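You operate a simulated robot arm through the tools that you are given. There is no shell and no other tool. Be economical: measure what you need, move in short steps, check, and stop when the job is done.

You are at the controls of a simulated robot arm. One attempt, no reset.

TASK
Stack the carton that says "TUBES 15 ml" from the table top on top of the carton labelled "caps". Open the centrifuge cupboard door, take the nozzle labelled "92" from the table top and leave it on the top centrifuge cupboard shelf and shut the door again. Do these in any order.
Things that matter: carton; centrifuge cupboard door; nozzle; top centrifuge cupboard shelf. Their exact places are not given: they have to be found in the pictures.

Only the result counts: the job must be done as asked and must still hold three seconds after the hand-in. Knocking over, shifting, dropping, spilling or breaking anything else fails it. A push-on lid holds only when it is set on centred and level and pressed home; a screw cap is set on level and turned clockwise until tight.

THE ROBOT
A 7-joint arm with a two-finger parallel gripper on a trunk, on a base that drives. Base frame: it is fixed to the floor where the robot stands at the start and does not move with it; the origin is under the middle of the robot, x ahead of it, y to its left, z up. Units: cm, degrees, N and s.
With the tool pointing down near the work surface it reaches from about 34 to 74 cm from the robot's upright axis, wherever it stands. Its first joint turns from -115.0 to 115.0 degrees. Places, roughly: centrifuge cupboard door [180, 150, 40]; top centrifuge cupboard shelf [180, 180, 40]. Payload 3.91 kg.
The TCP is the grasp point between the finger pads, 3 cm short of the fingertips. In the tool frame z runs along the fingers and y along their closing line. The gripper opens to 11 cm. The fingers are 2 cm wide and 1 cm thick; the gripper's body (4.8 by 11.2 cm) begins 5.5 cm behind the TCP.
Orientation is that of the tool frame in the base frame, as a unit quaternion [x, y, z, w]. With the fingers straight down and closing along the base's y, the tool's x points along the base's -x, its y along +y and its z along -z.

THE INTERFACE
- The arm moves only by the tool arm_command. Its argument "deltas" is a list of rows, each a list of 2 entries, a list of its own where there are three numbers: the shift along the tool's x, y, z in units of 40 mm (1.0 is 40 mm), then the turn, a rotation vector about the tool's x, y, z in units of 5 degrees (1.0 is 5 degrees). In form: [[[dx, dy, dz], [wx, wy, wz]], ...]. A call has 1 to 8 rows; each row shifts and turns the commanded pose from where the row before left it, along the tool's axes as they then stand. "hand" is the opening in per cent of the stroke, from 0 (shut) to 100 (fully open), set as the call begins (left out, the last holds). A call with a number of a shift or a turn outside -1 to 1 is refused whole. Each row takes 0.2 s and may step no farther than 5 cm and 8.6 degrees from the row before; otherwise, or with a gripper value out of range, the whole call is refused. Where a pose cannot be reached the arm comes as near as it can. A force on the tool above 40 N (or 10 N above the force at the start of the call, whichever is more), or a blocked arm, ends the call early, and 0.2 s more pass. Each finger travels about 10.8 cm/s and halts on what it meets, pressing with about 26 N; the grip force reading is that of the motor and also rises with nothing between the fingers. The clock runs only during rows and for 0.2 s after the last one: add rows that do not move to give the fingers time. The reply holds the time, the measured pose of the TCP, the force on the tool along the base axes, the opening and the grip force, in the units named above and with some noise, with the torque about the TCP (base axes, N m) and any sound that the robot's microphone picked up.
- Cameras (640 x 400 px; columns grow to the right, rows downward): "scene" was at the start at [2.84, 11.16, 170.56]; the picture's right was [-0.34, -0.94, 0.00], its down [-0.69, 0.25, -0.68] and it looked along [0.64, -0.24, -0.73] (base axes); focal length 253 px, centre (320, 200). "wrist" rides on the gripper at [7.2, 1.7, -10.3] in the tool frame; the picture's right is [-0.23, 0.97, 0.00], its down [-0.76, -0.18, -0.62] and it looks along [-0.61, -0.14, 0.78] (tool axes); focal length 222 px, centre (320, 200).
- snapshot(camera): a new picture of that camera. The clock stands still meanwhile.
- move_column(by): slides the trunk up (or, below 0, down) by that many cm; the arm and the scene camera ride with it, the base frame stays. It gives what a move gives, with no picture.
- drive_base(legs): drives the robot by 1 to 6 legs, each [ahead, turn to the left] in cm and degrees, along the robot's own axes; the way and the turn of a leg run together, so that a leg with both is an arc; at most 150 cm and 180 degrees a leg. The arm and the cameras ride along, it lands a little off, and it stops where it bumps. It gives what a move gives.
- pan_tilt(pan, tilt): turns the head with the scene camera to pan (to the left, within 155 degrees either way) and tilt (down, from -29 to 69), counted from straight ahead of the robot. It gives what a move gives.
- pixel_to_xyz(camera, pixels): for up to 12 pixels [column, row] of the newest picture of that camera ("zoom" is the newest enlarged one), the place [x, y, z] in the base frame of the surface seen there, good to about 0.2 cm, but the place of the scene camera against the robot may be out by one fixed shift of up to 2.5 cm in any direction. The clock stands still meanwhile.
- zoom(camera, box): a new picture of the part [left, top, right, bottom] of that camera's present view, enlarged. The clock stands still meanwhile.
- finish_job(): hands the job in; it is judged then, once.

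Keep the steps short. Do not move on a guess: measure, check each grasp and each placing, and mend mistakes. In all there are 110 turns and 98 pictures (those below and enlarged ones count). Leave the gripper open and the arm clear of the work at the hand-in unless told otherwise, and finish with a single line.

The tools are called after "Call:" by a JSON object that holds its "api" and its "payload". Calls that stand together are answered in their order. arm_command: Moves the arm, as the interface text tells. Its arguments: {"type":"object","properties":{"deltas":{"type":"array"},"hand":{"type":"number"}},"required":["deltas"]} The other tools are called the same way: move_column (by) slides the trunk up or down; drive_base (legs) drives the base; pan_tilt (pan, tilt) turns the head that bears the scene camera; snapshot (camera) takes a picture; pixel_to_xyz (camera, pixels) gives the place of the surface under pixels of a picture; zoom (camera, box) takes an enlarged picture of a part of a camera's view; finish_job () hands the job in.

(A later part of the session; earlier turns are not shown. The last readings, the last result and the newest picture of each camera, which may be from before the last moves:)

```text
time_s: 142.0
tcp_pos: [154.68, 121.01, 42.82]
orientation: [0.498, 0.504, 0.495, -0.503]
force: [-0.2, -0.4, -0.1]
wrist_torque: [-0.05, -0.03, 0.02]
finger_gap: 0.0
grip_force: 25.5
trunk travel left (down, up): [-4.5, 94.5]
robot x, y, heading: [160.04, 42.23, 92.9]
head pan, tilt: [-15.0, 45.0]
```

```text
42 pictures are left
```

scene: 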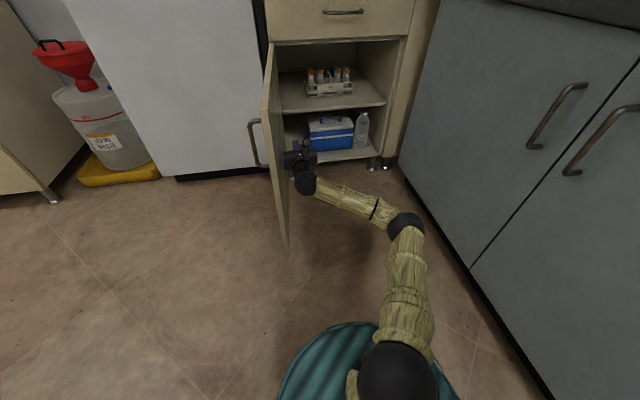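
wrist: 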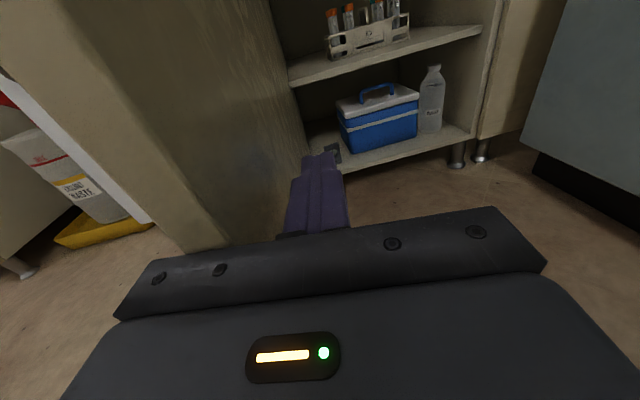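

Nearly at the stop; push ~5 cm more, then withdraw to the right and back.

Call:
{"api": "arm_command", "payload": {"deltas": [[[0, -0.3, 0], [0, 0, 0]], [[0, -0.3, 0], [0, 0, 0]], [[0, -0.3, 0], [0, 0, 0]], [[0, -0.3, 0], [0, 0, 0]], [[0, 0, 0], [0, 0, 0]]]}}

Call:
{"api": "arm_command", "payload": {"deltas": [[[0, 0.9, 0], [0, 0, 0]], [[0, 0.9, 0], [0, 0, 0]], [[0, 0.9, 0], [0, 0, 0]], [[0, 0.5, -0.8], [0, 0, 0]], [[0, 0, -1], [0, 0, 0]], [[0, 0, -1], [0, 0, 0]], [[0, 0, -1], [0, 0, 0]], [[0, 0, 0], [0, 0, 0]]]}}

Call:
{"api": "snapshot", "payload": {"camera": "scene"}}

```text
time_s: 143.0
tcp_pos: [151.0, 120.91, 42.61]
orientation: [0.502, 0.501, 0.498, -0.498]
force: [1.9, -0.8, 1.1]
wrist_torque: [-0.02, 0.1, 0.16]
finger_gap: 0.03
grip_force: 26.1
trunk travel left (down, up): [-4.5, 94.5]
robot x, y, heading: [160.02, 42.15, 92.9]
head pan, tilt: [-15.0, 45.0]
stopped in row 4: the force on the tool passed its limit (the readings are from after the stop); the commanded pose is now the measured one
```

```text
time_s: 144.8
tcp_pos: [163.8, 105.89, 42.75]
orientation: [0.502, 0.501, 0.499, -0.498]
force: [-0.5, 0.3, -0.2]
wrist_torque: [0.02, -0.01, 0.0]
finger_gap: 0.0
grip_force: 26.2
trunk travel left (down, up): [-4.5, 94.5]
robot x, y, heading: [160.63, 42.34, 93.1]
head pan, tilt: [-15.0, 45.0]
```

```text
41 pictures are left
```

scene: 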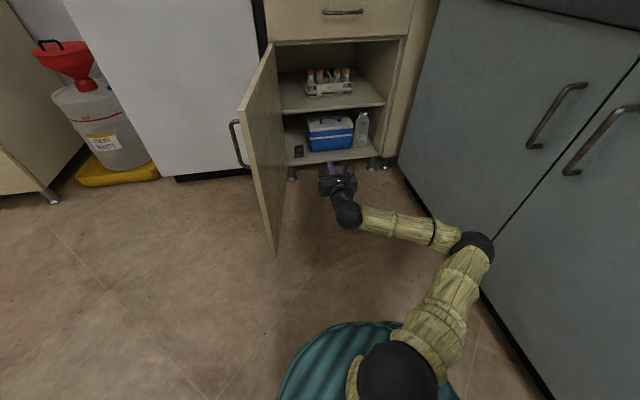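

Door is wide open at ≈103°. Now raise the trunk over the door height and drive to the left end of the table for the nozzle "92".

Call:
{"api": "move_column", "payload": {"by": 62}}

Call:
{"api": "drive_base", "payload": {"legs": [[0, 67], [126, 0], [0, 110]]}}

Call:
{"api": "pan_tilt", "payload": {"pan": 0, "tilt": 40}}

Call:
{"api": "snapshot", "payload": {"camera": "wrist"}}

Call:
{"api": "snapshot", "payload": {"camera": "scene"}}

```text
refused: 62 is not a number from -40 to 40
```

```text
time_s: 146.4
tcp_pos: [145.49, 104.28, 42.83]
orientation: [0.428, 0.565, 0.426, -0.562]
force: [2.6, -4.0, 0.6]
wrist_torque: [0.05, 0.04, 0.0]
finger_gap: 0.01
grip_force: 26.1
trunk travel left (down, up): [-4.5, 94.5]
robot x, y, heading: [160.0, 42.29, 110.4]
head pan, tilt: [-15.0, 45.0]
stopped in leg 1: the force on the tool passed its limit (the readings are from after the stop); the commanded pose is now the measured one
```

```text
time_s: 147.1
tcp_pos: [145.43, 104.31, 42.85]
orientation: [0.429, 0.566, 0.425, -0.561]
force: [6.0, -4.9, 2.3]
wrist_torque: [0.06, 0.05, -0.06]
finger_gap: 0.01
grip_force: 25.9
trunk travel left (down, up): [-4.5, 94.5]
robot x, y, heading: [159.87, 42.03, 110.5]
head pan, tilt: [0.0, 40.0]
```

```text
40 pictures are left
```

wrist: 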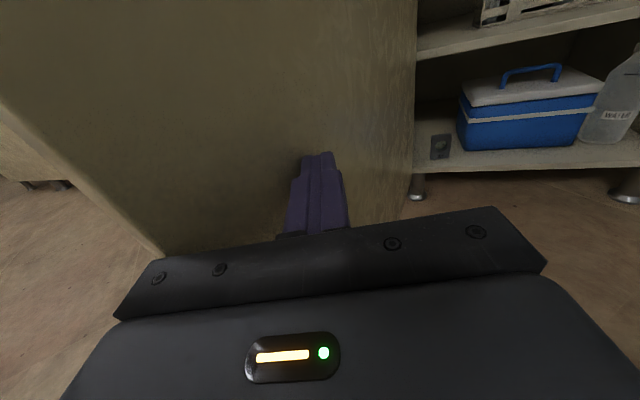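

```text
39 pictures are left
```

scene: 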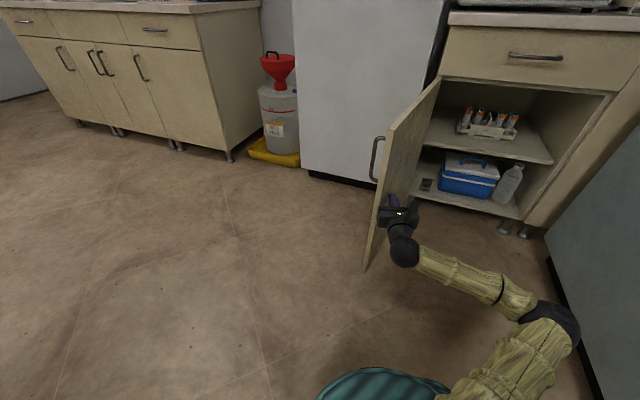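

The column takes at most 40 per call, so the arm met the door (held at its stop, no harm). Turn back off it, then raise in two moves.

Call:
{"api": "drive_base", "payload": {"legs": [[0, -14]]}}

Call:
{"api": "move_column", "payload": {"by": 40}}

Call:
{"api": "move_column", "payload": {"by": 30}}

```text
time_s: 148.4
tcp_pos: [160.89, 105.98, 42.82]
orientation: [0.495, 0.509, 0.491, -0.504]
force: [-0.5, 0.9, -0.7]
wrist_torque: [0.0, -0.01, 0.0]
finger_gap: 0.0
grip_force: 25.9
trunk travel left (down, up): [-4.5, 94.5]
robot x, y, heading: [159.67, 42.31, 96.1]
head pan, tilt: [0.0, 40.0]
```

```text
time_s: 152.2
tcp_pos: [160.96, 106.03, 82.68]
orientation: [0.496, 0.509, 0.491, -0.504]
force: [0.5, 0.0, 0.7]
wrist_torque: [-0.02, 0.01, 0.0]
finger_gap: 0.0
grip_force: 25.8
trunk travel left (down, up): [-44.5, 54.5]
robot x, y, heading: [160.2, 42.24, 96.3]
head pan, tilt: [0.0, 40.0]
```

```text
time_s: 155.2
tcp_pos: [160.96, 106.1, 112.78]
orientation: [0.494, 0.51, 0.49, -0.505]
force: [0.4, 0.3, 0.4]
wrist_torque: [-0.01, 0.0, -0.01]
finger_gap: 0.02
grip_force: 26.0
trunk travel left (down, up): [-74.5, 24.5]
robot x, y, heading: [160.09, 42.17, 96.2]
head pan, tilt: [0.0, 40.0]
```

Now the arm is above the door. Drive to the left end of the table.

Call:
{"api": "drive_base", "payload": {"legs": [[0, 64], [126, 0], [0, 110]]}}

Call:
{"api": "snapshot", "payload": {"camera": "wrist"}}

Call:
{"api": "snapshot", "payload": {"camera": "scene"}}

```text
time_s: 168.8
tcp_pos: [34.07, 22.57, 112.72]
orientation: [-0.472, 0.531, -0.467, -0.526]
force: [-0.5, 0.4, 0.5]
wrist_torque: [0.03, -0.02, 0.0]
finger_gap: 0.0
grip_force: 26.4
trunk travel left (down, up): [-74.5, 24.5]
robot x, y, heading: [43.87, 85.6, -91.9]
head pan, tilt: [0.0, 40.0]
```

```text
38 pictures are left
```

wrist: 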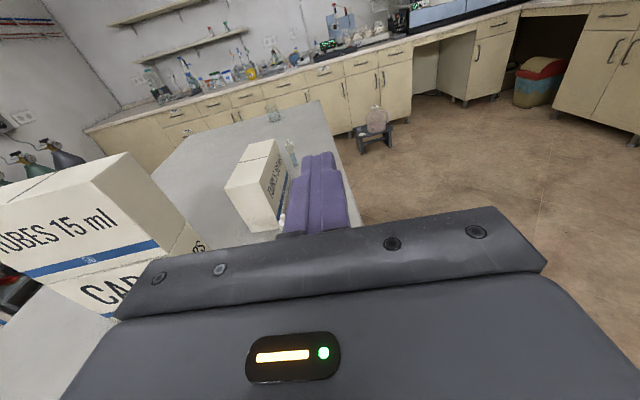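

```text
37 pictures are left
```

scene: 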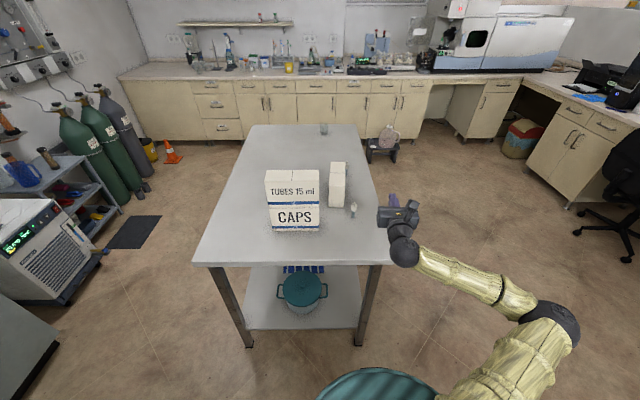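

I straighten the tool to az -90°, shift to x≈42, open the fingers, lower somewhat and look.

Call:
{"api": "arm_command", "payload": {"deltas": [[[0, -0.7, 0], [0.7, 0, 0]], [[0, -0.7, 0], [0.66, 0, 0]], [[0, -0.55, 0], [0, 0, 0]], [[0, 0, 0], [0, 0, 0]]], "hand": 70}}

Call:
{"api": "move_column", "payload": {"by": -8}}

Call:
{"api": "snapshot", "payload": {"camera": "wrist"}}

```text
time_s: 169.8
tcp_pos: [41.58, 22.14, 112.88]
orientation: [0.503, -0.501, 0.499, 0.496]
force: [0.1, 0.0, -0.2]
wrist_torque: [0.0, -0.01, 0.01]
finger_gap: 7.7
grip_force: 0.1
trunk travel left (down, up): [-74.5, 24.5]
robot x, y, heading: [43.64, 85.61, -92.1]
head pan, tilt: [0.0, 40.0]
```

```text
time_s: 171.0
tcp_pos: [41.65, 22.15, 104.68]
orientation: [0.502, -0.501, 0.499, 0.498]
force: [-0.2, 0.4, -0.2]
wrist_torque: [-0.01, 0.03, 0.03]
finger_gap: 7.73
grip_force: 0.1
trunk travel left (down, up): [-66.5, 32.5]
robot x, y, heading: [44.03, 85.57, -92.5]
head pan, tilt: [0.0, 40.0]
```

```text
36 pictures are left
```

wrist: 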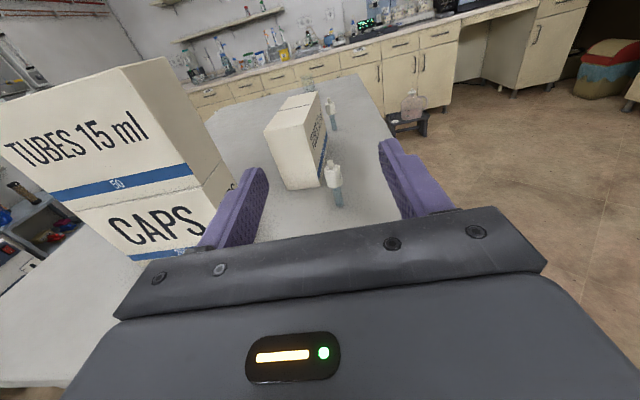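

Nozzle "92" at wrist (334,180). Zoom and measure.

Call:
{"api": "zoom", "payload": {"camera": "wrist", "box": [300, 140, 380, 220]}}

Call:
{"api": "pixel_to_xyz", "payload": {"camera": "wrist", "pixels": [[332, 163], [334, 172], [334, 180], [337, 195], [339, 205], [327, 175], [341, 175], [345, 208], [322, 178], [316, 100]]}}

```text
5.00 times, centred on (340, 180) of wrist
```

zoom: 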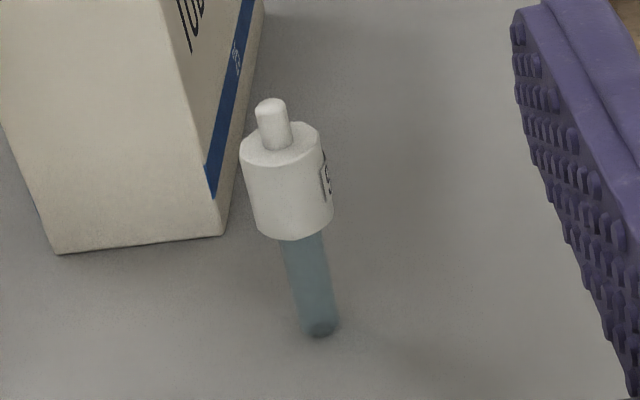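

```text
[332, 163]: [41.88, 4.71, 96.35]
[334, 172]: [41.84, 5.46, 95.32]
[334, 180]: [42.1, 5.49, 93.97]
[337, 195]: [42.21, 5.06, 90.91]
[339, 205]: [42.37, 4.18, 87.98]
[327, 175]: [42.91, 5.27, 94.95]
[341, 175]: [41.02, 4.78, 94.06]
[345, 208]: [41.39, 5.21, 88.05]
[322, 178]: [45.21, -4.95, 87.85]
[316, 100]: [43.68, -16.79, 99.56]
```

Nozzle axis ≈ (42.0, 4.5), cap z 92–95.3. Check where the table's left edge lies.

Call:
{"api": "pixel_to_xyz", "payload": {"camera": "scene", "pixels": [[345, 260], [345, 264], [300, 262], [353, 212], [375, 255], [395, 225], [402, 250], [400, 265]]}}

```text
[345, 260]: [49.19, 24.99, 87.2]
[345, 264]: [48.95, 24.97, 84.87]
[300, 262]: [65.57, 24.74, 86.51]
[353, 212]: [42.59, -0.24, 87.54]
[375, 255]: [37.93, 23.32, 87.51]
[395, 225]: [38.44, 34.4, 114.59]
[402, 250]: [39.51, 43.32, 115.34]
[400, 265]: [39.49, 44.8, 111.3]
```

Table edge at y≈25, so I tilt the hand 15° nose-down to keep the wrist clear, then lower to z≈93.6.

Call:
{"api": "arm_command", "payload": {"deltas": [[[0, -0.09, 0], [0, -1, 0]], [[0, 0, 0], [0, -1, 0]], [[0, 0, 0], [0, -1, 0]], [[0, 0, 0], [0, 0, 0]]]}}

Call:
{"api": "move_column", "payload": {"by": -11}}

Call:
{"api": "snapshot", "payload": {"camera": "wrist"}}

Call:
{"api": "snapshot", "payload": {"camera": "scene"}}

```text
time_s: 172.0
tcp_pos: [42.06, 22.16, 104.68]
orientation: [0.563, -0.563, 0.428, 0.428]
force: [0.0, -0.7, 0.8]
wrist_torque: [-0.02, 0.02, -0.02]
finger_gap: 7.7
grip_force: 0.1
trunk travel left (down, up): [-66.5, 32.5]
robot x, y, heading: [43.79, 85.66, -92.4]
head pan, tilt: [0.0, 40.0]
```

```text
time_s: 173.4
tcp_pos: [41.99, 22.22, 93.86]
orientation: [0.563, -0.563, 0.428, 0.427]
force: [0.2, 0.2, -0.4]
wrist_torque: [-0.01, 0.01, 0.01]
finger_gap: 7.67
grip_force: 0.1
trunk travel left (down, up): [-55.5, 43.5]
robot x, y, heading: [44.47, 85.76, -92.4]
head pan, tilt: [0.0, 40.0]
```

```text
34 pictures are left
```

wrist: 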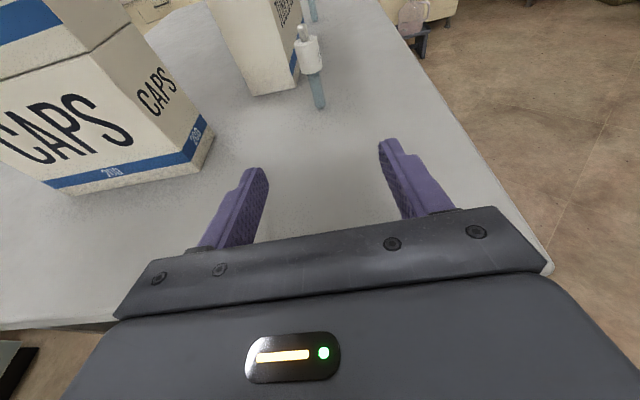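

```text
33 pictures are left
```

scene: 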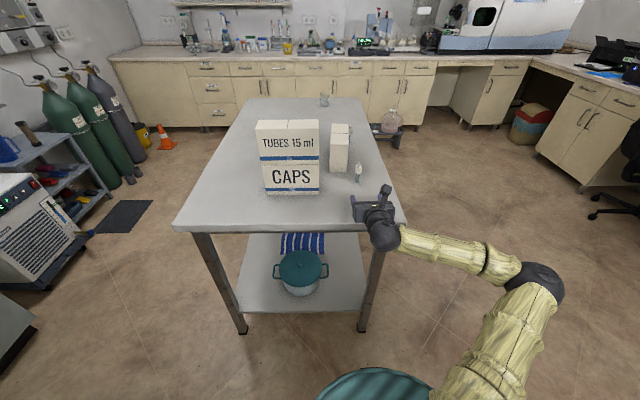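

Re-measure the nozzle from here.

Call:
{"api": "pixel_to_xyz", "payload": {"camera": "wrist", "pixels": [[303, 52], [314, 50], [308, 45], [309, 62], [316, 90], [320, 106], [303, 30]]}}

```text
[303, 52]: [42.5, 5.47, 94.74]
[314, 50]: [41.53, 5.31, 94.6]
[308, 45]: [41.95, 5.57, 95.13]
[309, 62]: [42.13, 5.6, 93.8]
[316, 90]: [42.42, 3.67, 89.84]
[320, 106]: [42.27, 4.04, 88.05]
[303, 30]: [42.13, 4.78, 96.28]
```

Advance 11.5 cm horizontally, look, then the rest slowly.

Call:
{"api": "arm_command", "payload": {"deltas": [[[0.249, -0.015, 0.927], [0, 0, 0]], [[0.249, 0, 0.927], [0, 0, 0]], [[0.249, 0, 0.927], [0, 0, 0]], [[0, 0, 0], [0, 0, 0]]]}}

Call:
{"api": "snapshot", "payload": {"camera": "wrist"}}

```text
time_s: 174.4
tcp_pos: [42.32, 10.59, 94.0]
orientation: [0.564, -0.562, 0.428, 0.427]
force: [0.5, -0.5, -0.4]
wrist_torque: [0.0, 0.01, 0.02]
finger_gap: 7.72
grip_force: 0.1
trunk travel left (down, up): [-55.5, 43.5]
robot x, y, heading: [44.03, 85.85, -92.2]
head pan, tilt: [0.0, 40.0]
```

```text
32 pictures are left
```

wrist: 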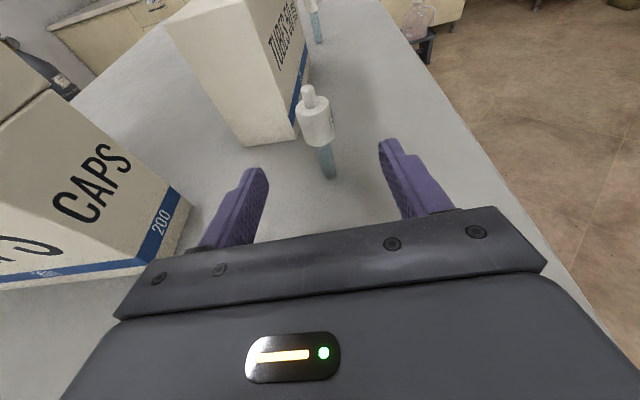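

Advance the last 6 cm, then close.

Call:
{"api": "arm_command", "payload": {"deltas": [[[0.17, 0.05, 0.5], [0, 0, 0]], [[0.12, 0, 0.5], [0, 0, 0]], [[0.12, 0, 0.46], [0, 0, 0]], [[0, 0, 0], [0, 0, 0]]]}}

Call:
{"api": "snapshot", "payload": {"camera": "wrist"}}

```text
time_s: 175.4
tcp_pos: [42.11, 4.52, 93.84]
orientation: [0.564, -0.562, 0.429, 0.427]
force: [-0.3, -0.5, 0.2]
wrist_torque: [0.0, 0.01, -0.01]
finger_gap: 7.69
grip_force: 0.1
trunk travel left (down, up): [-55.5, 43.5]
robot x, y, heading: [44.15, 85.65, -92.0]
head pan, tilt: [0.0, 40.0]
```

```text
31 pictures are left
```

wrist: 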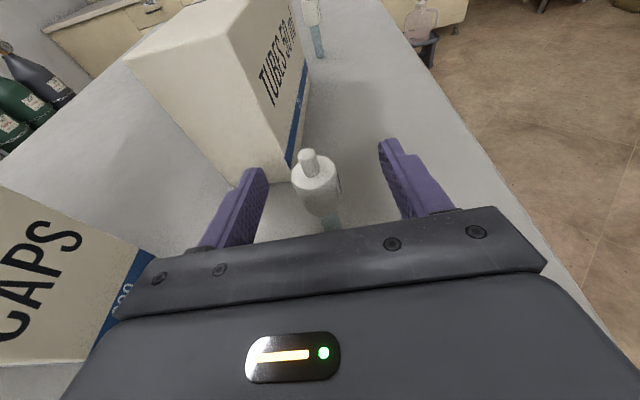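

Nozzle sits between the pads. Close and lift slightly.

Call:
{"api": "arm_command", "payload": {"deltas": [[[0, 0, 0], [0, 0, 0]], [[0, 0, 0], [0, 0, 0]], [[0, 0, 0], [0, 0, 0]], [[0, 0, 0], [0, 0, 0]]], "hand": 0}}

Call:
{"api": "move_column", "payload": {"by": 12}}

Call:
{"api": "snapshot", "payload": {"camera": "wrist"}}

```text
time_s: 176.4
tcp_pos: [42.1, 4.45, 93.87]
orientation: [0.563, -0.563, 0.428, 0.428]
force: [0.8, -0.1, 1.7]
wrist_torque: [0.03, -0.02, 0.0]
finger_gap: 2.28
grip_force: 25.5
trunk travel left (down, up): [-55.5, 43.5]
robot x, y, heading: [43.88, 85.63, -92.1]
head pan, tilt: [0.0, 40.0]
```

```text
time_s: 177.9
tcp_pos: [42.01, 4.48, 105.86]
orientation: [0.564, -0.562, 0.429, 0.427]
force: [-1.0, -0.1, -1.3]
wrist_torque: [0.0, -0.02, 0.02]
finger_gap: 2.31
grip_force: 24.8
trunk travel left (down, up): [-67.5, 31.5]
robot x, y, heading: [43.89, 85.7, -92.3]
head pan, tilt: [0.0, 40.0]
```

```text
30 pictures are left
```

wrist: 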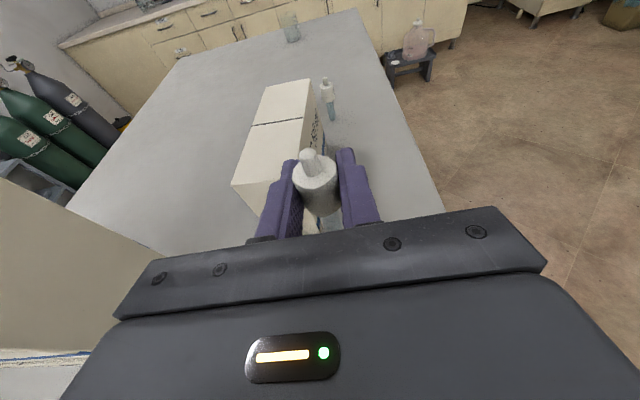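

Nozzle held (2.3 cm). Back off from the table: reverse base 12 cm, retract arm 16 cm.

Call:
{"api": "drive_base", "payload": {"legs": [[-12, 0]]}}

Call:
{"api": "arm_command", "payload": {"deltas": [[[-0.2, 0, -0.75], [0, 0, 0]], [[-0.2, 0, -0.75], [0, 0, 0]], [[-0.2, 0, -0.75], [0, 0, 0]], [[-0.2, 0, -0.75], [0, 0, 0]], [[-0.2, 0, -0.75], [0, 0, 0]], [[0, 0, 0], [0, 0, 0]]]}}

Call:
{"api": "move_column", "payload": {"by": 6}}

```text
time_s: 179.2
tcp_pos: [42.53, 16.66, 105.99]
orientation: [0.563, -0.562, 0.429, 0.428]
force: [0.4, 0.1, -0.6]
wrist_torque: [0.02, -0.02, 0.01]
finger_gap: 2.26
grip_force: 25.2
trunk travel left (down, up): [-67.5, 31.5]
robot x, y, heading: [44.69, 97.39, -92.4]
head pan, tilt: [0.0, 40.0]
```

```text
time_s: 180.6
tcp_pos: [42.35, 32.05, 106.02]
orientation: [0.563, -0.563, 0.428, 0.427]
force: [0.9, 0.1, 0.3]
wrist_torque: [-0.02, 0.01, 0.01]
finger_gap: 2.26
grip_force: 24.8
trunk travel left (down, up): [-67.5, 31.5]
robot x, y, heading: [44.92, 97.89, -92.4]
head pan, tilt: [0.0, 40.0]
```

```text
time_s: 181.6
tcp_pos: [42.49, 32.0, 111.87]
orientation: [0.564, -0.562, 0.429, 0.427]
force: [-0.2, 0.6, -0.7]
wrist_torque: [0.03, 0.0, 0.0]
finger_gap: 2.3
grip_force: 24.9
trunk travel left (down, up): [-73.5, 25.5]
robot x, y, heading: [44.79, 97.61, -92.2]
head pan, tilt: [0.0, 40.0]
```

Turn right to heading 160° and reverse to (165, 54), then face the cupboard.

Call:
{"api": "drive_base", "payload": {"legs": [[0, -107.8], [-127, 0]]}}

Call:
{"api": "drive_base", "payload": {"legs": [[0, -69]]}}

Call:
{"api": "pan_tilt", "payload": {"pan": -5, "tilt": 48}}

Call:
{"api": "snapshot", "payload": {"camera": "scene"}}

```text
time_s: 192.2
tcp_pos: [99.33, 76.84, 112.0]
orientation: [0.118, 0.788, 0.089, -0.598]
force: [0.2, 0.1, -0.6]
wrist_torque: [0.0, 0.0, 0.02]
finger_gap: 2.27
grip_force: 24.8
trunk travel left (down, up): [-73.5, 25.5]
robot x, y, heading: [161.51, 55.15, 160.5]
head pan, tilt: [0.0, 40.0]
stopped in leg 2: the robot was blocked; the commanded pose is now the measured one
```

```text
time_s: 193.1
tcp_pos: [99.79, 78.14, 112.07]
orientation: [0.126, 0.786, 0.095, -0.598]
force: [0.0, -1.1, -0.1]
wrist_torque: [0.0, 0.03, 0.0]
finger_gap: 2.29
grip_force: 25.5
trunk travel left (down, up): [-73.5, 25.5]
robot x, y, heading: [161.35, 55.33, 160.1]
head pan, tilt: [0.0, 40.0]
stopped in leg 1: the robot was blocked; the commanded pose is now the measured one
```

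```text
time_s: 193.8
tcp_pos: [99.84, 78.11, 111.88]
orientation: [0.126, 0.785, 0.095, -0.598]
force: [-0.9, 0.8, -0.9]
wrist_torque: [-0.02, 0.01, 0.0]
finger_gap: 2.3
grip_force: 24.8
trunk travel left (down, up): [-73.5, 25.5]
robot x, y, heading: [161.62, 55.98, 160.1]
head pan, tilt: [-5.0, 48.0]
```

```text
29 pictures are left
```

scene: 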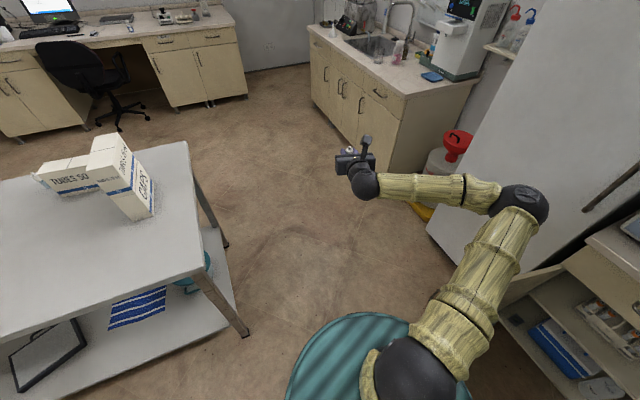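

The base turns out to be a ≈80×46 cm rectangle whose corner met the hood. I'll loop: raise the trunk, drive out to (98,79), come back to (157,33), and enter with heading 75°.

Call:
{"api": "move_column", "payload": {"by": 16}}

Call:
{"api": "drive_base", "payload": {"legs": [[68, 0], [0, 161.6]]}}

```text
time_s: 195.6
tcp_pos: [99.75, 78.18, 128.05]
orientation: [0.125, 0.786, 0.095, -0.598]
force: [-0.5, 0.0, -0.7]
wrist_torque: [0.01, 0.0, 0.01]
finger_gap: 2.29
grip_force: 24.8
trunk travel left (down, up): [-89.5, 9.5]
robot x, y, heading: [161.39, 55.1, 160.1]
head pan, tilt: [-5.0, 48.0]
```

```text
time_s: 206.0
tcp_pos: [147.55, 37.7, 128.04]
orientation: [0.754, -0.252, 0.575, 0.191]
force: [0.0, -0.5, 0.8]
wrist_torque: [-0.05, 0.0, 0.0]
finger_gap: 2.31
grip_force: 24.4
trunk travel left (down, up): [-89.5, 9.5]
robot x, y, heading: [96.45, 79.0, -38.6]
head pan, tilt: [-5.0, 48.0]
```

Drive to (157,31); then turn clockwise (away from the hood) to heading 75°.

Call:
{"api": "drive_base", "payload": {"legs": [[77, 0], [0, -123], [0, -123.4]]}}

Call:
{"api": "pan_tilt", "payload": {"pan": 10, "tilt": 48}}

Call:
{"api": "snapshot", "payload": {"camera": "scene"}}

```text
time_s: 220.4
tcp_pos: [172.09, 95.06, 128.02]
orientation: [0.62, 0.499, 0.471, -0.381]
force: [0.0, 0.2, -0.9]
wrist_torque: [0.0, 0.01, -0.01]
finger_gap: 2.32
grip_force: 24.6
trunk travel left (down, up): [-89.5, 9.5]
robot x, y, heading: [155.75, 31.88, 75.8]
head pan, tilt: [-5.0, 48.0]
```

```text
time_s: 221.1
tcp_pos: [172.18, 94.97, 128.03]
orientation: [0.619, 0.501, 0.47, -0.381]
force: [0.6, -0.2, -0.6]
wrist_torque: [-0.01, 0.04, 0.04]
finger_gap: 2.28
grip_force: 25.3
trunk travel left (down, up): [-89.5, 9.5]
robot x, y, heading: [155.97, 31.91, 75.9]
head pan, tilt: [10.0, 48.0]
```

```text
28 pictures are left
```

scene: 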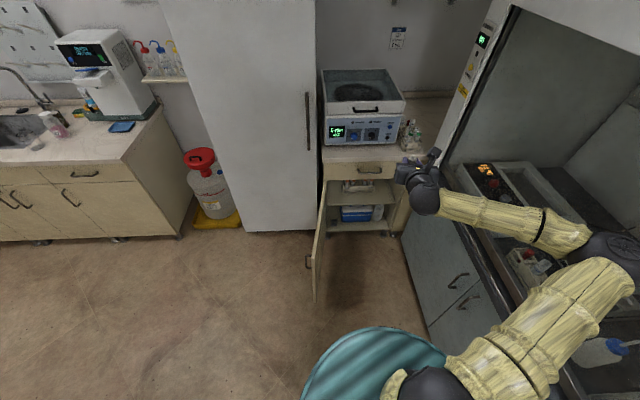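

Lower the trunk in two moves to TCP z≈50.

Call:
{"api": "move_column", "payload": {"by": -40}}

Call:
{"api": "move_column", "payload": {"by": -38}}

Call:
{"api": "snapshot", "payload": {"camera": "wrist"}}

Call:
{"api": "snapshot", "payload": {"camera": "scene"}}

```text
time_s: 225.0
tcp_pos: [172.15, 94.98, 88.05]
orientation: [0.62, 0.499, 0.471, -0.381]
force: [0.1, -1.0, -0.5]
wrist_torque: [-0.02, 0.02, 0.0]
finger_gap: 2.28
grip_force: 25.3
trunk travel left (down, up): [-49.5, 49.5]
robot x, y, heading: [155.85, 31.47, 76.3]
head pan, tilt: [10.0, 48.0]
```

```text
time_s: 228.6
tcp_pos: [172.23, 95.07, 50.1]
orientation: [0.62, 0.5, 0.47, -0.381]
force: [0.5, -0.3, -0.8]
wrist_torque: [-0.01, -0.03, -0.01]
finger_gap: 2.29
grip_force: 24.7
trunk travel left (down, up): [-11.5, 87.5]
robot x, y, heading: [155.97, 32.07, 76.1]
head pan, tilt: [10.0, 48.0]
```

```text
27 pictures are left
```

wrist: 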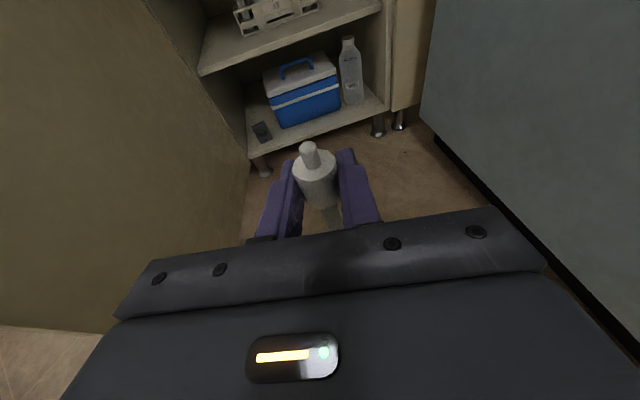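

```text
26 pictures are left
```

scene: 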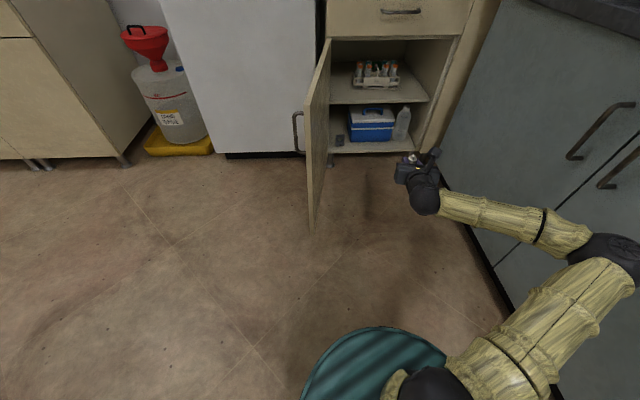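

Check elbow clearance to the hood and the door's edge before driving forward.

Call:
{"api": "pixel_to_xyz", "payload": {"camera": "scene", "pixels": [[625, 245], [600, 242], [637, 275], [555, 215], [328, 40], [315, 110], [312, 225], [322, 200]]}}

Call:
{"api": "pixel_to_xyz", "payload": {"camera": "wrist", "pixels": [[200, 72], [290, 38], [375, 8], [245, 25], [300, 15]]}}

```text
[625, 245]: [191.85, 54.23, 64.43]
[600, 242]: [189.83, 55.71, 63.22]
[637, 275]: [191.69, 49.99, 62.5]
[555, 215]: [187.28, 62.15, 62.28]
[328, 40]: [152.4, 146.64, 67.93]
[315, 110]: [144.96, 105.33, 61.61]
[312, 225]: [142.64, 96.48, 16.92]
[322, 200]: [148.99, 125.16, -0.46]
```

```text
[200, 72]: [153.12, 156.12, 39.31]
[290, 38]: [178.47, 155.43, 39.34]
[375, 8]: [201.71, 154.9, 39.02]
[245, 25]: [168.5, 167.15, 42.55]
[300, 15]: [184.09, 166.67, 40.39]
```

Elbow is 8 cm from the hood; extending the arm first pulls it in. Extend 22 cm, then drive forward 32 cm.

Call:
{"api": "arm_command", "payload": {"deltas": [[[0.24, 0.1, 0.89], [0, 0, 0]], [[0.24, 0.1, 0.89], [0, 0, 0]], [[0.24, 0.1, 0.89], [0, 0, 0]], [[0.24, 0.1, 0.89], [0, 0, 0]], [[0.24, 0.1, 0.89], [0, 0, 0]], [[0.24, 0.1, 0.89], [0, 0, 0]], [[0, 0, 0], [0, 0, 0]]]}}

Call:
{"api": "drive_base", "payload": {"legs": [[28, 0]]}}

Call:
{"api": "snapshot", "payload": {"camera": "wrist"}}

Call:
{"api": "snapshot", "payload": {"camera": "scene"}}

```text
time_s: 230.2
tcp_pos: [179.12, 116.19, 49.82]
orientation: [0.62, 0.5, 0.47, -0.381]
force: [-0.8, -0.2, -0.6]
wrist_torque: [0.0, 0.0, 0.01]
finger_gap: 2.29
grip_force: 25.1
trunk travel left (down, up): [-11.5, 87.5]
robot x, y, heading: [155.81, 31.46, 76.0]
head pan, tilt: [10.0, 48.0]
```

```text
time_s: 232.2
tcp_pos: [185.78, 143.34, 49.66]
orientation: [0.62, 0.5, 0.47, -0.381]
force: [0.0, 0.1, 0.5]
wrist_torque: [0.0, 0.04, 0.04]
finger_gap: 2.29
grip_force: 25.0
trunk travel left (down, up): [-11.5, 87.5]
robot x, y, heading: [162.86, 58.93, 75.9]
head pan, tilt: [10.0, 48.0]
```

```text
25 pictures are left
```

wrist: 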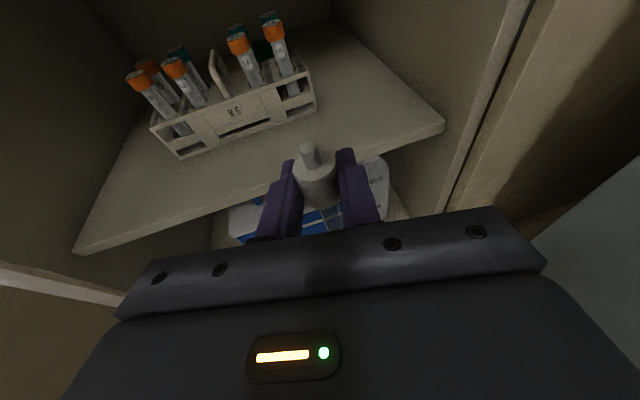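

```text
24 pictures are left
```

scene: 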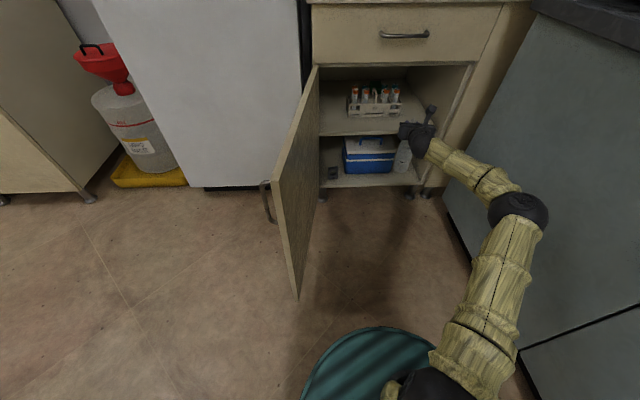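

Measure shelf edge, shelf height and the rack.

Call:
{"api": "pixel_to_xyz", "payload": {"camera": "wrist", "pixels": [[440, 122], [230, 198], [360, 110], [390, 110], [180, 156], [314, 106], [445, 100], [420, 80], [309, 150], [490, 60]]}}

```text
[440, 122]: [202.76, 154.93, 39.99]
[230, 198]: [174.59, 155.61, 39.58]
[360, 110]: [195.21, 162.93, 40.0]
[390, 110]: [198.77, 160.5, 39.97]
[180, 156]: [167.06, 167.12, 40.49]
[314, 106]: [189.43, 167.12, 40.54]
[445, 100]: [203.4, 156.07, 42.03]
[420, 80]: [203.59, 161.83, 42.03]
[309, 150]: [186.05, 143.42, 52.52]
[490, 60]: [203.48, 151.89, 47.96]
```

Shelf z=40, edge y≈155, rack front y=167. Drive 12 cm forward (nozzle bottom stays ≈4 cm above shelf).

Call:
{"api": "drive_base", "payload": {"legs": [[12, 0]]}}

Call:
{"api": "snapshot", "payload": {"camera": "wrist"}}

```text
time_s: 233.4
tcp_pos: [188.77, 154.93, 49.76]
orientation: [0.619, 0.5, 0.47, -0.381]
force: [0.1, 0.2, -0.1]
wrist_torque: [0.03, -0.02, 0.0]
finger_gap: 2.31
grip_force: 25.6
trunk travel left (down, up): [-11.5, 87.5]
robot x, y, heading: [165.62, 70.23, 76.5]
head pan, tilt: [10.0, 48.0]
```

```text
23 pictures are left
```

wrist: 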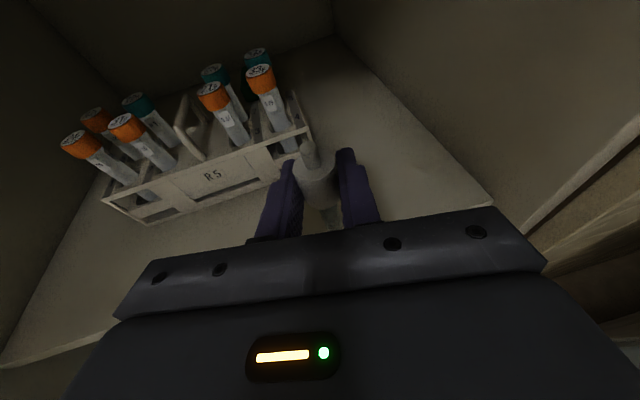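

Shift right 3.6 cm and forward 5.5 cm to the spot (193.5, 159.5).

Call:
{"api": "arm_command", "payload": {"deltas": [[[0, 0.45, 0], [0, 0, 0]], [[0, 0.45, 0], [0, 0, 0]], [[0.18, 0, 0.66], [0, 0, 0]], [[0.18, 0, 0.66], [0, 0, 0]], [[0, 0, 0], [0, 0, 0]]]}}

Call:
{"api": "snapshot", "payload": {"camera": "wrist"}}

```text
time_s: 234.6
tcp_pos: [193.39, 159.85, 49.73]
orientation: [0.619, 0.5, 0.471, -0.381]
force: [0.9, 0.7, -0.4]
wrist_torque: [0.01, 0.0, -0.01]
finger_gap: 2.29
grip_force: 24.9
trunk travel left (down, up): [-11.5, 87.5]
robot x, y, heading: [165.42, 70.42, 76.1]
head pan, tilt: [10.0, 48.0]
```

```text
22 pictures are left
```

wrist: 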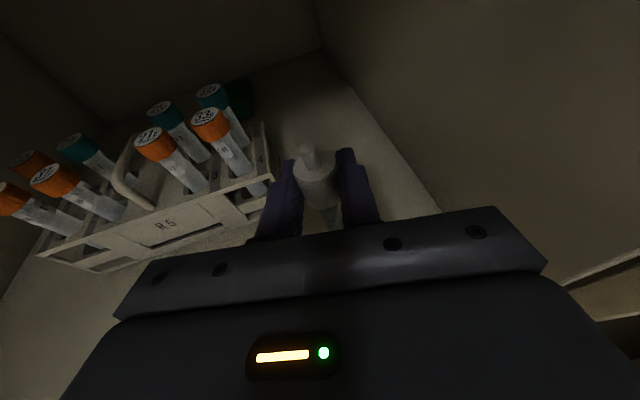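

Lower 3.4 cm with the column, then tiny steps to contact.

Call:
{"api": "move_column", "payload": {"by": -3.4}}

Call:
{"api": "arm_command", "payload": {"deltas": [[[-0.048, 0, 0.013], [0, 0, 0]], [[-0.048, 0, 0.013], [0, 0, 0]], [[0, 0, 0], [0, 0, 0]]]}}

```text
time_s: 235.4
tcp_pos: [193.45, 159.67, 46.27]
orientation: [0.62, 0.5, 0.47, -0.381]
force: [-0.7, 0.7, -0.5]
wrist_torque: [-0.03, -0.02, 0.01]
finger_gap: 2.3
grip_force: 25.3
trunk travel left (down, up): [-8.1, 90.9]
robot x, y, heading: [165.13, 70.59, 76.0]
head pan, tilt: [10.0, 48.0]
```

```text
time_s: 236.2
tcp_pos: [193.26, 159.72, 45.99]
orientation: [0.62, 0.499, 0.471, -0.381]
force: [-0.6, -0.7, -1.1]
wrist_torque: [-0.02, -0.01, 0.02]
finger_gap: 2.28
grip_force: 25.3
trunk travel left (down, up): [-8.1, 90.9]
robot x, y, heading: [165.83, 70.59, 76.2]
head pan, tilt: [10.0, 48.0]
```

Call:
{"api": "arm_command", "payload": {"deltas": [[[-0.03, 0, 0.008], [0, 0, 0]], [[0, 0, 0], [0, 0, 0]]]}}

Call:
{"api": "arm_command", "payload": {"deltas": [[[-0.03, 0, 0.008], [0, 0, 0]], [[0, 0, 0], [0, 0, 0]]]}}

```text
time_s: 236.8
tcp_pos: [193.4, 159.61, 45.92]
orientation: [0.619, 0.499, 0.471, -0.381]
force: [0.0, 1.3, 4.9]
wrist_torque: [0.08, -0.02, 0.01]
finger_gap: 2.28
grip_force: 25.0
trunk travel left (down, up): [-8.1, 90.9]
robot x, y, heading: [165.18, 70.58, 76.3]
head pan, tilt: [10.0, 48.0]
```

```text
time_s: 237.4
tcp_pos: [193.38, 159.67, 45.83]
orientation: [0.619, 0.499, 0.471, -0.381]
force: [0.1, 3.5, 9.7]
wrist_torque: [0.23, -0.05, 0.01]
finger_gap: 2.27
grip_force: 25.5
trunk travel left (down, up): [-8.1, 90.9]
robot x, y, heading: [165.68, 70.58, 76.3]
head pan, tilt: [10.0, 48.0]
```

Contact. Ease up 1 mm and open to 50 %.

Call:
{"api": "arm_command", "payload": {"deltas": [[[0.035, 0, -0.009], [0, 0, 0]], [[0, 0, 0], [0, 0, 0]]]}}

Call:
{"api": "arm_command", "payload": {"deltas": [[[0, 0, 0], [0, 0, 0]], [[0, 0, 0], [0, 0, 0]], [[0, 0, 0], [0, 0, 0]]], "hand": 50}}

Call:
{"api": "snapshot", "payload": {"camera": "wrist"}}

```text
time_s: 238.0
tcp_pos: [193.33, 159.76, 45.91]
orientation: [0.619, 0.5, 0.471, -0.382]
force: [-0.1, 0.7, 8.1]
wrist_torque: [0.03, 0.07, 0.02]
finger_gap: 2.27
grip_force: 24.8
trunk travel left (down, up): [-8.1, 90.9]
robot x, y, heading: [165.92, 70.64, 76.1]
head pan, tilt: [10.0, 48.0]
```

```text
time_s: 238.8
tcp_pos: [193.32, 159.75, 45.81]
orientation: [0.62, 0.5, 0.471, -0.381]
force: [1.1, 0.1, -1.1]
wrist_torque: [0.03, 0.02, -0.02]
finger_gap: 5.49
grip_force: 0.1
trunk travel left (down, up): [-8.1, 90.9]
robot x, y, heading: [165.42, 70.29, 76.3]
head pan, tilt: [10.0, 48.0]
```

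```text
21 pictures are left
```

wrist: 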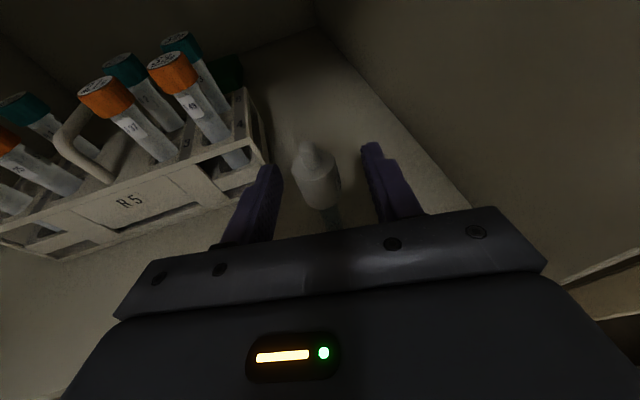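

The nozzle stands on its own. Withdraw slowly 6 cm by arm, then reverse the base.

Call:
{"api": "arm_command", "payload": {"deltas": [[[-0.09, 0, -0.34], [0, 0, 0]], [[-0.09, 0, -0.34], [0, 0, 0]], [[-0.12, 0, -0.45], [0, 0, 0]], [[-0.12, 0, -0.45], [0, 0, 0]], [[0, 0, 0], [0, 0, 0]]]}}

Call:
{"api": "snapshot", "payload": {"camera": "wrist"}}

```text
time_s: 240.0
tcp_pos: [192.12, 153.31, 45.99]
orientation: [0.62, 0.499, 0.471, -0.381]
force: [0.3, -0.5, -1.2]
wrist_torque: [-0.02, 0.01, -0.05]
finger_gap: 5.46
grip_force: 0.0
trunk travel left (down, up): [-8.1, 90.9]
robot x, y, heading: [165.76, 70.39, 76.1]
head pan, tilt: [10.0, 48.0]
```

```text
20 pictures are left
```

wrist: 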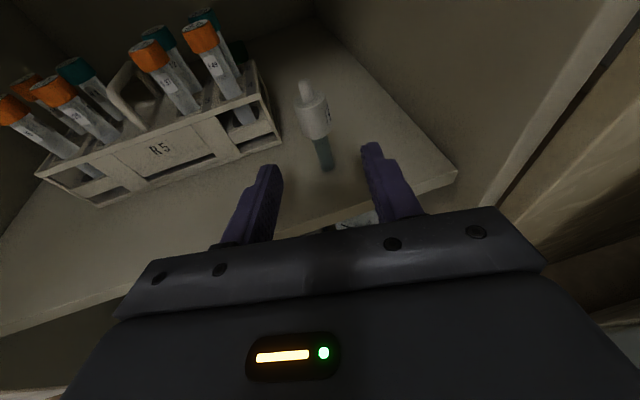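

Nozzle stands upright on the shelf, 5 cm behind the edge. Reverse the base 40 cm and lower a bit to work beneath the door bar.

Call:
{"api": "drive_base", "payload": {"legs": [[-40, 0]]}}

Call:
{"api": "move_column", "payload": {"by": -7}}

Call:
{"api": "arm_command", "payload": {"deltas": [[[0, 0, -0.6], [0, 1, 0]], [[0, 0, -0.9], [0, 1, 0]], [[0, 0, -0.9], [0, 1, 0]], [[0, 0, -0.9], [0, 0, 0]], [[0, 0, -0.9], [0, 0, 0]], [[0, -0.5, -0.9], [0, 0, 0]], [[0, -0.8, 0], [0, 0, 0]], [[0, -0.9, 0], [0, 0, 0]]], "hand": 0}}

Call:
{"api": "snapshot", "payload": {"camera": "scene"}}

```text
time_s: 242.5
tcp_pos: [182.83, 114.04, 45.97]
orientation: [0.621, 0.498, 0.472, -0.379]
force: [0.4, -0.3, 0.0]
wrist_torque: [0.02, -0.01, 0.02]
finger_gap: 5.49
grip_force: 0.0
trunk travel left (down, up): [-8.1, 90.9]
robot x, y, heading: [155.87, 31.64, 75.7]
head pan, tilt: [10.0, 48.0]
```

```text
time_s: 243.6
tcp_pos: [182.86, 114.08, 38.87]
orientation: [0.622, 0.497, 0.473, -0.378]
force: [-0.3, 0.2, 0.4]
wrist_torque: [0.01, 0.03, 0.04]
finger_gap: 5.51
grip_force: 0.1
trunk travel left (down, up): [-1.1, 97.9]
robot x, y, heading: [155.68, 31.68, 75.8]
head pan, tilt: [10.0, 48.0]
```

```text
time_s: 245.4
tcp_pos: [169.81, 96.35, 40.65]
orientation: [0.555, 0.444, 0.549, -0.441]
force: [0.5, 0.2, -0.4]
wrist_torque: [0.0, 0.04, 0.02]
finger_gap: 0.01
grip_force: 26.0
trunk travel left (down, up): [-1.1, 97.9]
robot x, y, heading: [155.59, 31.6, 75.6]
head pan, tilt: [10.0, 48.0]
```

```text
19 pictures are left
```

scene: 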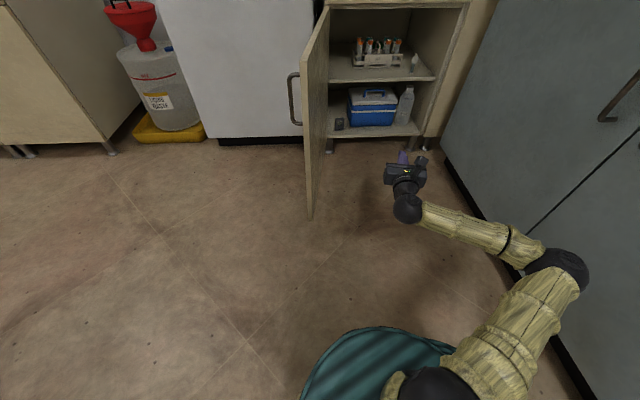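

Withdraw and pass around the door's end to its outer side.

Call:
{"api": "arm_command", "payload": {"deltas": [[[0, 0, -0.87], [0, 0, 0]], [[0, -0.3, -0.87], [0, 0, 0]], [[0, -0.6, -0.87], [0, 0, 0]], [[0, -0.97, -0.2], [0, 0, 0]], [[0, -0.97, -0.22], [0, 0, 0]], [[0, -0.97, -0.22], [0, 0, 0]], [[0, -0.97, -0.22], [0, 0, 0]], [[0, -0.97, -0.22], [0, 0, 0]]]}}

Call:
{"api": "arm_command", "payload": {"deltas": [[[0, -0.97, -0.22], [0, 0, 0]], [[0, -0.97, -0.22], [0, 0, 0]], [[0, -0.97, -0.22], [0, 0, 0]], [[0, -0.97, -0.22], [0, 0, 0]], [[0, 0, 0], [0, 0, 0]]]}}

Call:
{"api": "snapshot", "payload": {"camera": "scene"}}

```text
time_s: 247.2
tcp_pos: [144.26, 86.91, 41.36]
orientation: [0.553, 0.442, 0.552, -0.44]
force: [0.6, 0.9, -0.5]
wrist_torque: [-0.01, 0.01, -0.02]
finger_gap: 0.0
grip_force: 26.1
trunk travel left (down, up): [-1.1, 97.9]
robot x, y, heading: [155.6, 31.53, 75.4]
head pan, tilt: [10.0, 48.0]
```

```text
time_s: 248.4
tcp_pos: [129.47, 87.41, 43.1]
orientation: [0.549, 0.426, 0.564, -0.446]
force: [0.8, 0.2, 0.1]
wrist_torque: [0.03, 0.06, 0.0]
finger_gap: 0.01
grip_force: 25.7
trunk travel left (down, up): [-1.1, 97.9]
robot x, y, heading: [155.99, 31.66, 75.8]
head pan, tilt: [10.0, 48.0]
```

```text
18 pictures are left
```

scene: 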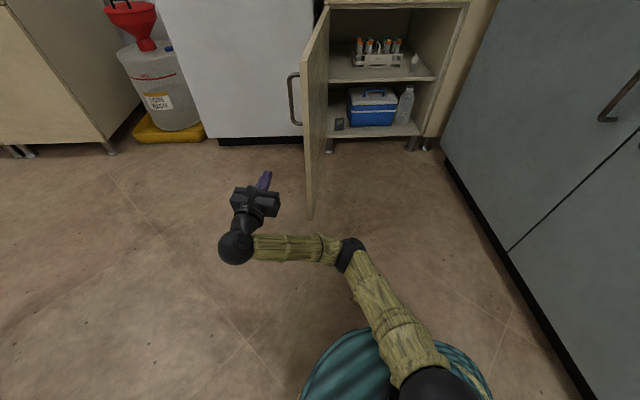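

On the outer side. Lower slightly, go forward beside the door and begin pushing it to the right.

Call:
{"api": "arm_command", "payload": {"deltas": [[[-0.8, 0, 0.3], [0, 0, 0]], [[0, 0, 0.95], [0, 0, 0]], [[0, 0, 0.95], [0, 0, 0]], [[0, 0, 0.95], [0, 0, 0]], [[0, 0.5, 0.4], [0, 0, 0]], [[0, 0.5, 0.4], [0, 0, 0]], [[0, 0.4, 0.2], [0, 0, 0]], [[0, 0, 0], [0, 0, 0]]]}}

Call:
{"api": "arm_command", "payload": {"deltas": [[[0, 0.4, 0.1], [0, 0, 0]], [[0, 0.4, 0.05], [0, 0, 0]], [[0, 0.4, 0.05], [0, 0, 0]], [[0, 0.4, 0.04], [0, 0, 0]], [[0, 0.4, 0.04], [0, 0, 0]], [[0, 0.4, 0.04], [0, 0, 0]], [[0, 0.4, 0.04], [0, 0, 0]], [[0, 0, 0], [0, 0, 0]]]}}

Call:
{"api": "snapshot", "payload": {"camera": "wrist"}}

```text
time_s: 250.2
tcp_pos: [137.45, 101.92, 37.59]
orientation: [0.555, 0.443, 0.55, -0.44]
force: [0.6, -1.0, 0.5]
wrist_torque: [0.02, 0.03, 0.04]
finger_gap: 0.0
grip_force: 25.9
trunk travel left (down, up): [-1.1, 97.9]
robot x, y, heading: [155.63, 31.53, 75.7]
head pan, tilt: [10.0, 48.0]
```

```text
time_s: 252.0
tcp_pos: [148.56, 100.66, 37.68]
orientation: [0.554, 0.444, 0.549, -0.441]
force: [-0.3, 1.2, 0.2]
wrist_torque: [-0.05, -0.03, -0.01]
finger_gap: 0.01
grip_force: 26.2
trunk travel left (down, up): [-1.1, 97.9]
robot x, y, heading: [155.62, 31.9, 75.8]
head pan, tilt: [10.0, 48.0]
```

```text
17 pictures are left
```

wrist: 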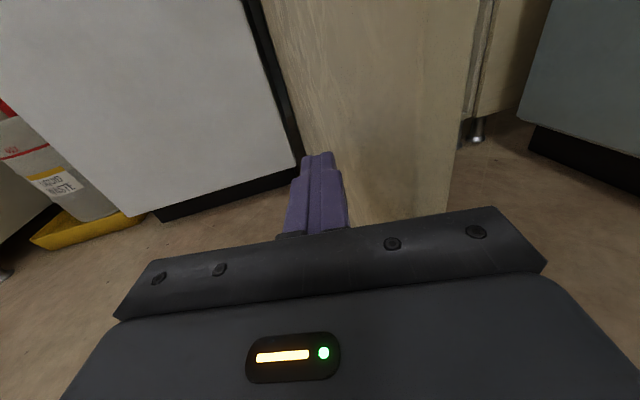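

Contact on the outer face. Continue the closing arc.

Call:
{"api": "arm_command", "payload": {"deltas": [[[0, 0.49, 0.1], [0, 0, 0]], [[0, 0.49, 0.1], [0, 0, 0]], [[0, 0.49, 0.12], [0, 0, 0]], [[0, 0.49, 0.15], [0, 0, 0]], [[0, 0.49, 0.18], [0, 0, 0]], [[0, 0.49, 0.21], [0, 0, 0]], [[0, 0.49, 0.23], [0, 0, 0]], [[0, 0.49, 0.23], [0, 0, 0]]]}}

Call:
{"api": "arm_command", "payload": {"deltas": [[[0, 0.42, 0.26], [0, 0, 0]], [[0, 0.42, 0.27], [0, 0, 0]], [[0, 0.42, 0.28], [0, 0, 0]], [[0, 0.42, 0.29], [0, 0, 0]], [[0, 0.4, 0.3], [0, 0, 0]], [[0, 0.4, 0.32], [0, 0, 0]], [[0, 0, 0], [0, 0, 0]]]}}

Call:
{"api": "snapshot", "payload": {"camera": "scene"}}

```text
time_s: 253.8
tcp_pos: [165.1, 102.29, 37.43]
orientation: [0.554, 0.443, 0.55, -0.441]
force: [-0.9, 0.1, 0.9]
wrist_torque: [-0.01, 0.01, 0.0]
finger_gap: 0.02
grip_force: 26.2
trunk travel left (down, up): [-1.1, 97.9]
robot x, y, heading: [155.71, 31.59, 75.7]
head pan, tilt: [10.0, 48.0]
```

```text
time_s: 255.4
tcp_pos: [176.31, 106.91, 37.36]
orientation: [0.555, 0.443, 0.549, -0.44]
force: [0.8, -1.2, -0.4]
wrist_torque: [0.0, -0.03, 0.02]
finger_gap: 0.0
grip_force: 25.7
trunk travel left (down, up): [-1.1, 97.9]
robot x, y, heading: [155.53, 31.76, 75.6]
head pan, tilt: [10.0, 48.0]
```

```text
16 pictures are left
```

scene: 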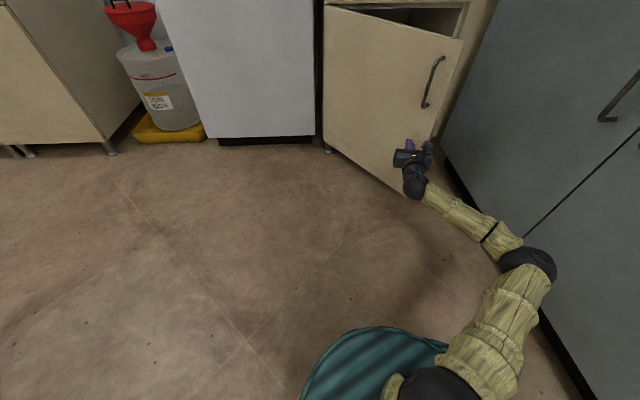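

The door coasted to ≈35°. Extend the arm 10 cm (pulls elbow in), then drive forward pushing gently.

Call:
{"api": "arm_command", "payload": {"deltas": [[[0, 0.3, 0.5], [0, 0, 0]], [[0, 0.3, 0.5], [0, 0, 0]], [[0, 0.2, 0.5], [0, 0, 0]], [[0, 0.2, 0.5], [0, 0, 0]], [[0, 0, 0.5], [0, 0, 0]], [[0, 0, 0], [0, 0, 0]]]}}

Call:
{"api": "drive_base", "payload": {"legs": [[15, 0]]}}

Call:
{"api": "snapshot", "payload": {"camera": "scene"}}

```text
time_s: 256.8
tcp_pos: [182.41, 115.94, 37.17]
orientation: [0.554, 0.443, 0.549, -0.441]
force: [-0.6, -0.7, 0.0]
wrist_torque: [-0.03, 0.0, -0.01]
finger_gap: 0.0
grip_force: 26.8
trunk travel left (down, up): [-1.1, 97.9]
robot x, y, heading: [155.65, 31.39, 75.8]
head pan, tilt: [10.0, 48.0]
```

```text
time_s: 258.1
tcp_pos: [186.05, 130.23, 37.13]
orientation: [0.554, 0.444, 0.549, -0.441]
force: [0.2, 0.4, 0.2]
wrist_torque: [0.02, 0.0, -0.03]
finger_gap: 0.0
grip_force: 26.5
trunk travel left (down, up): [-1.1, 97.9]
robot x, y, heading: [159.15, 45.77, 75.5]
head pan, tilt: [10.0, 48.0]
```

```text
15 pictures are left
```

scene: 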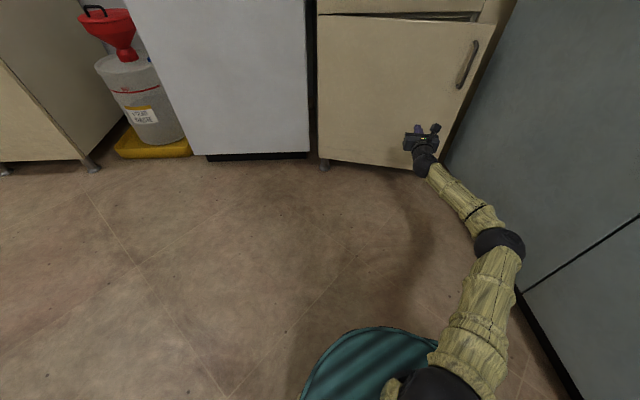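

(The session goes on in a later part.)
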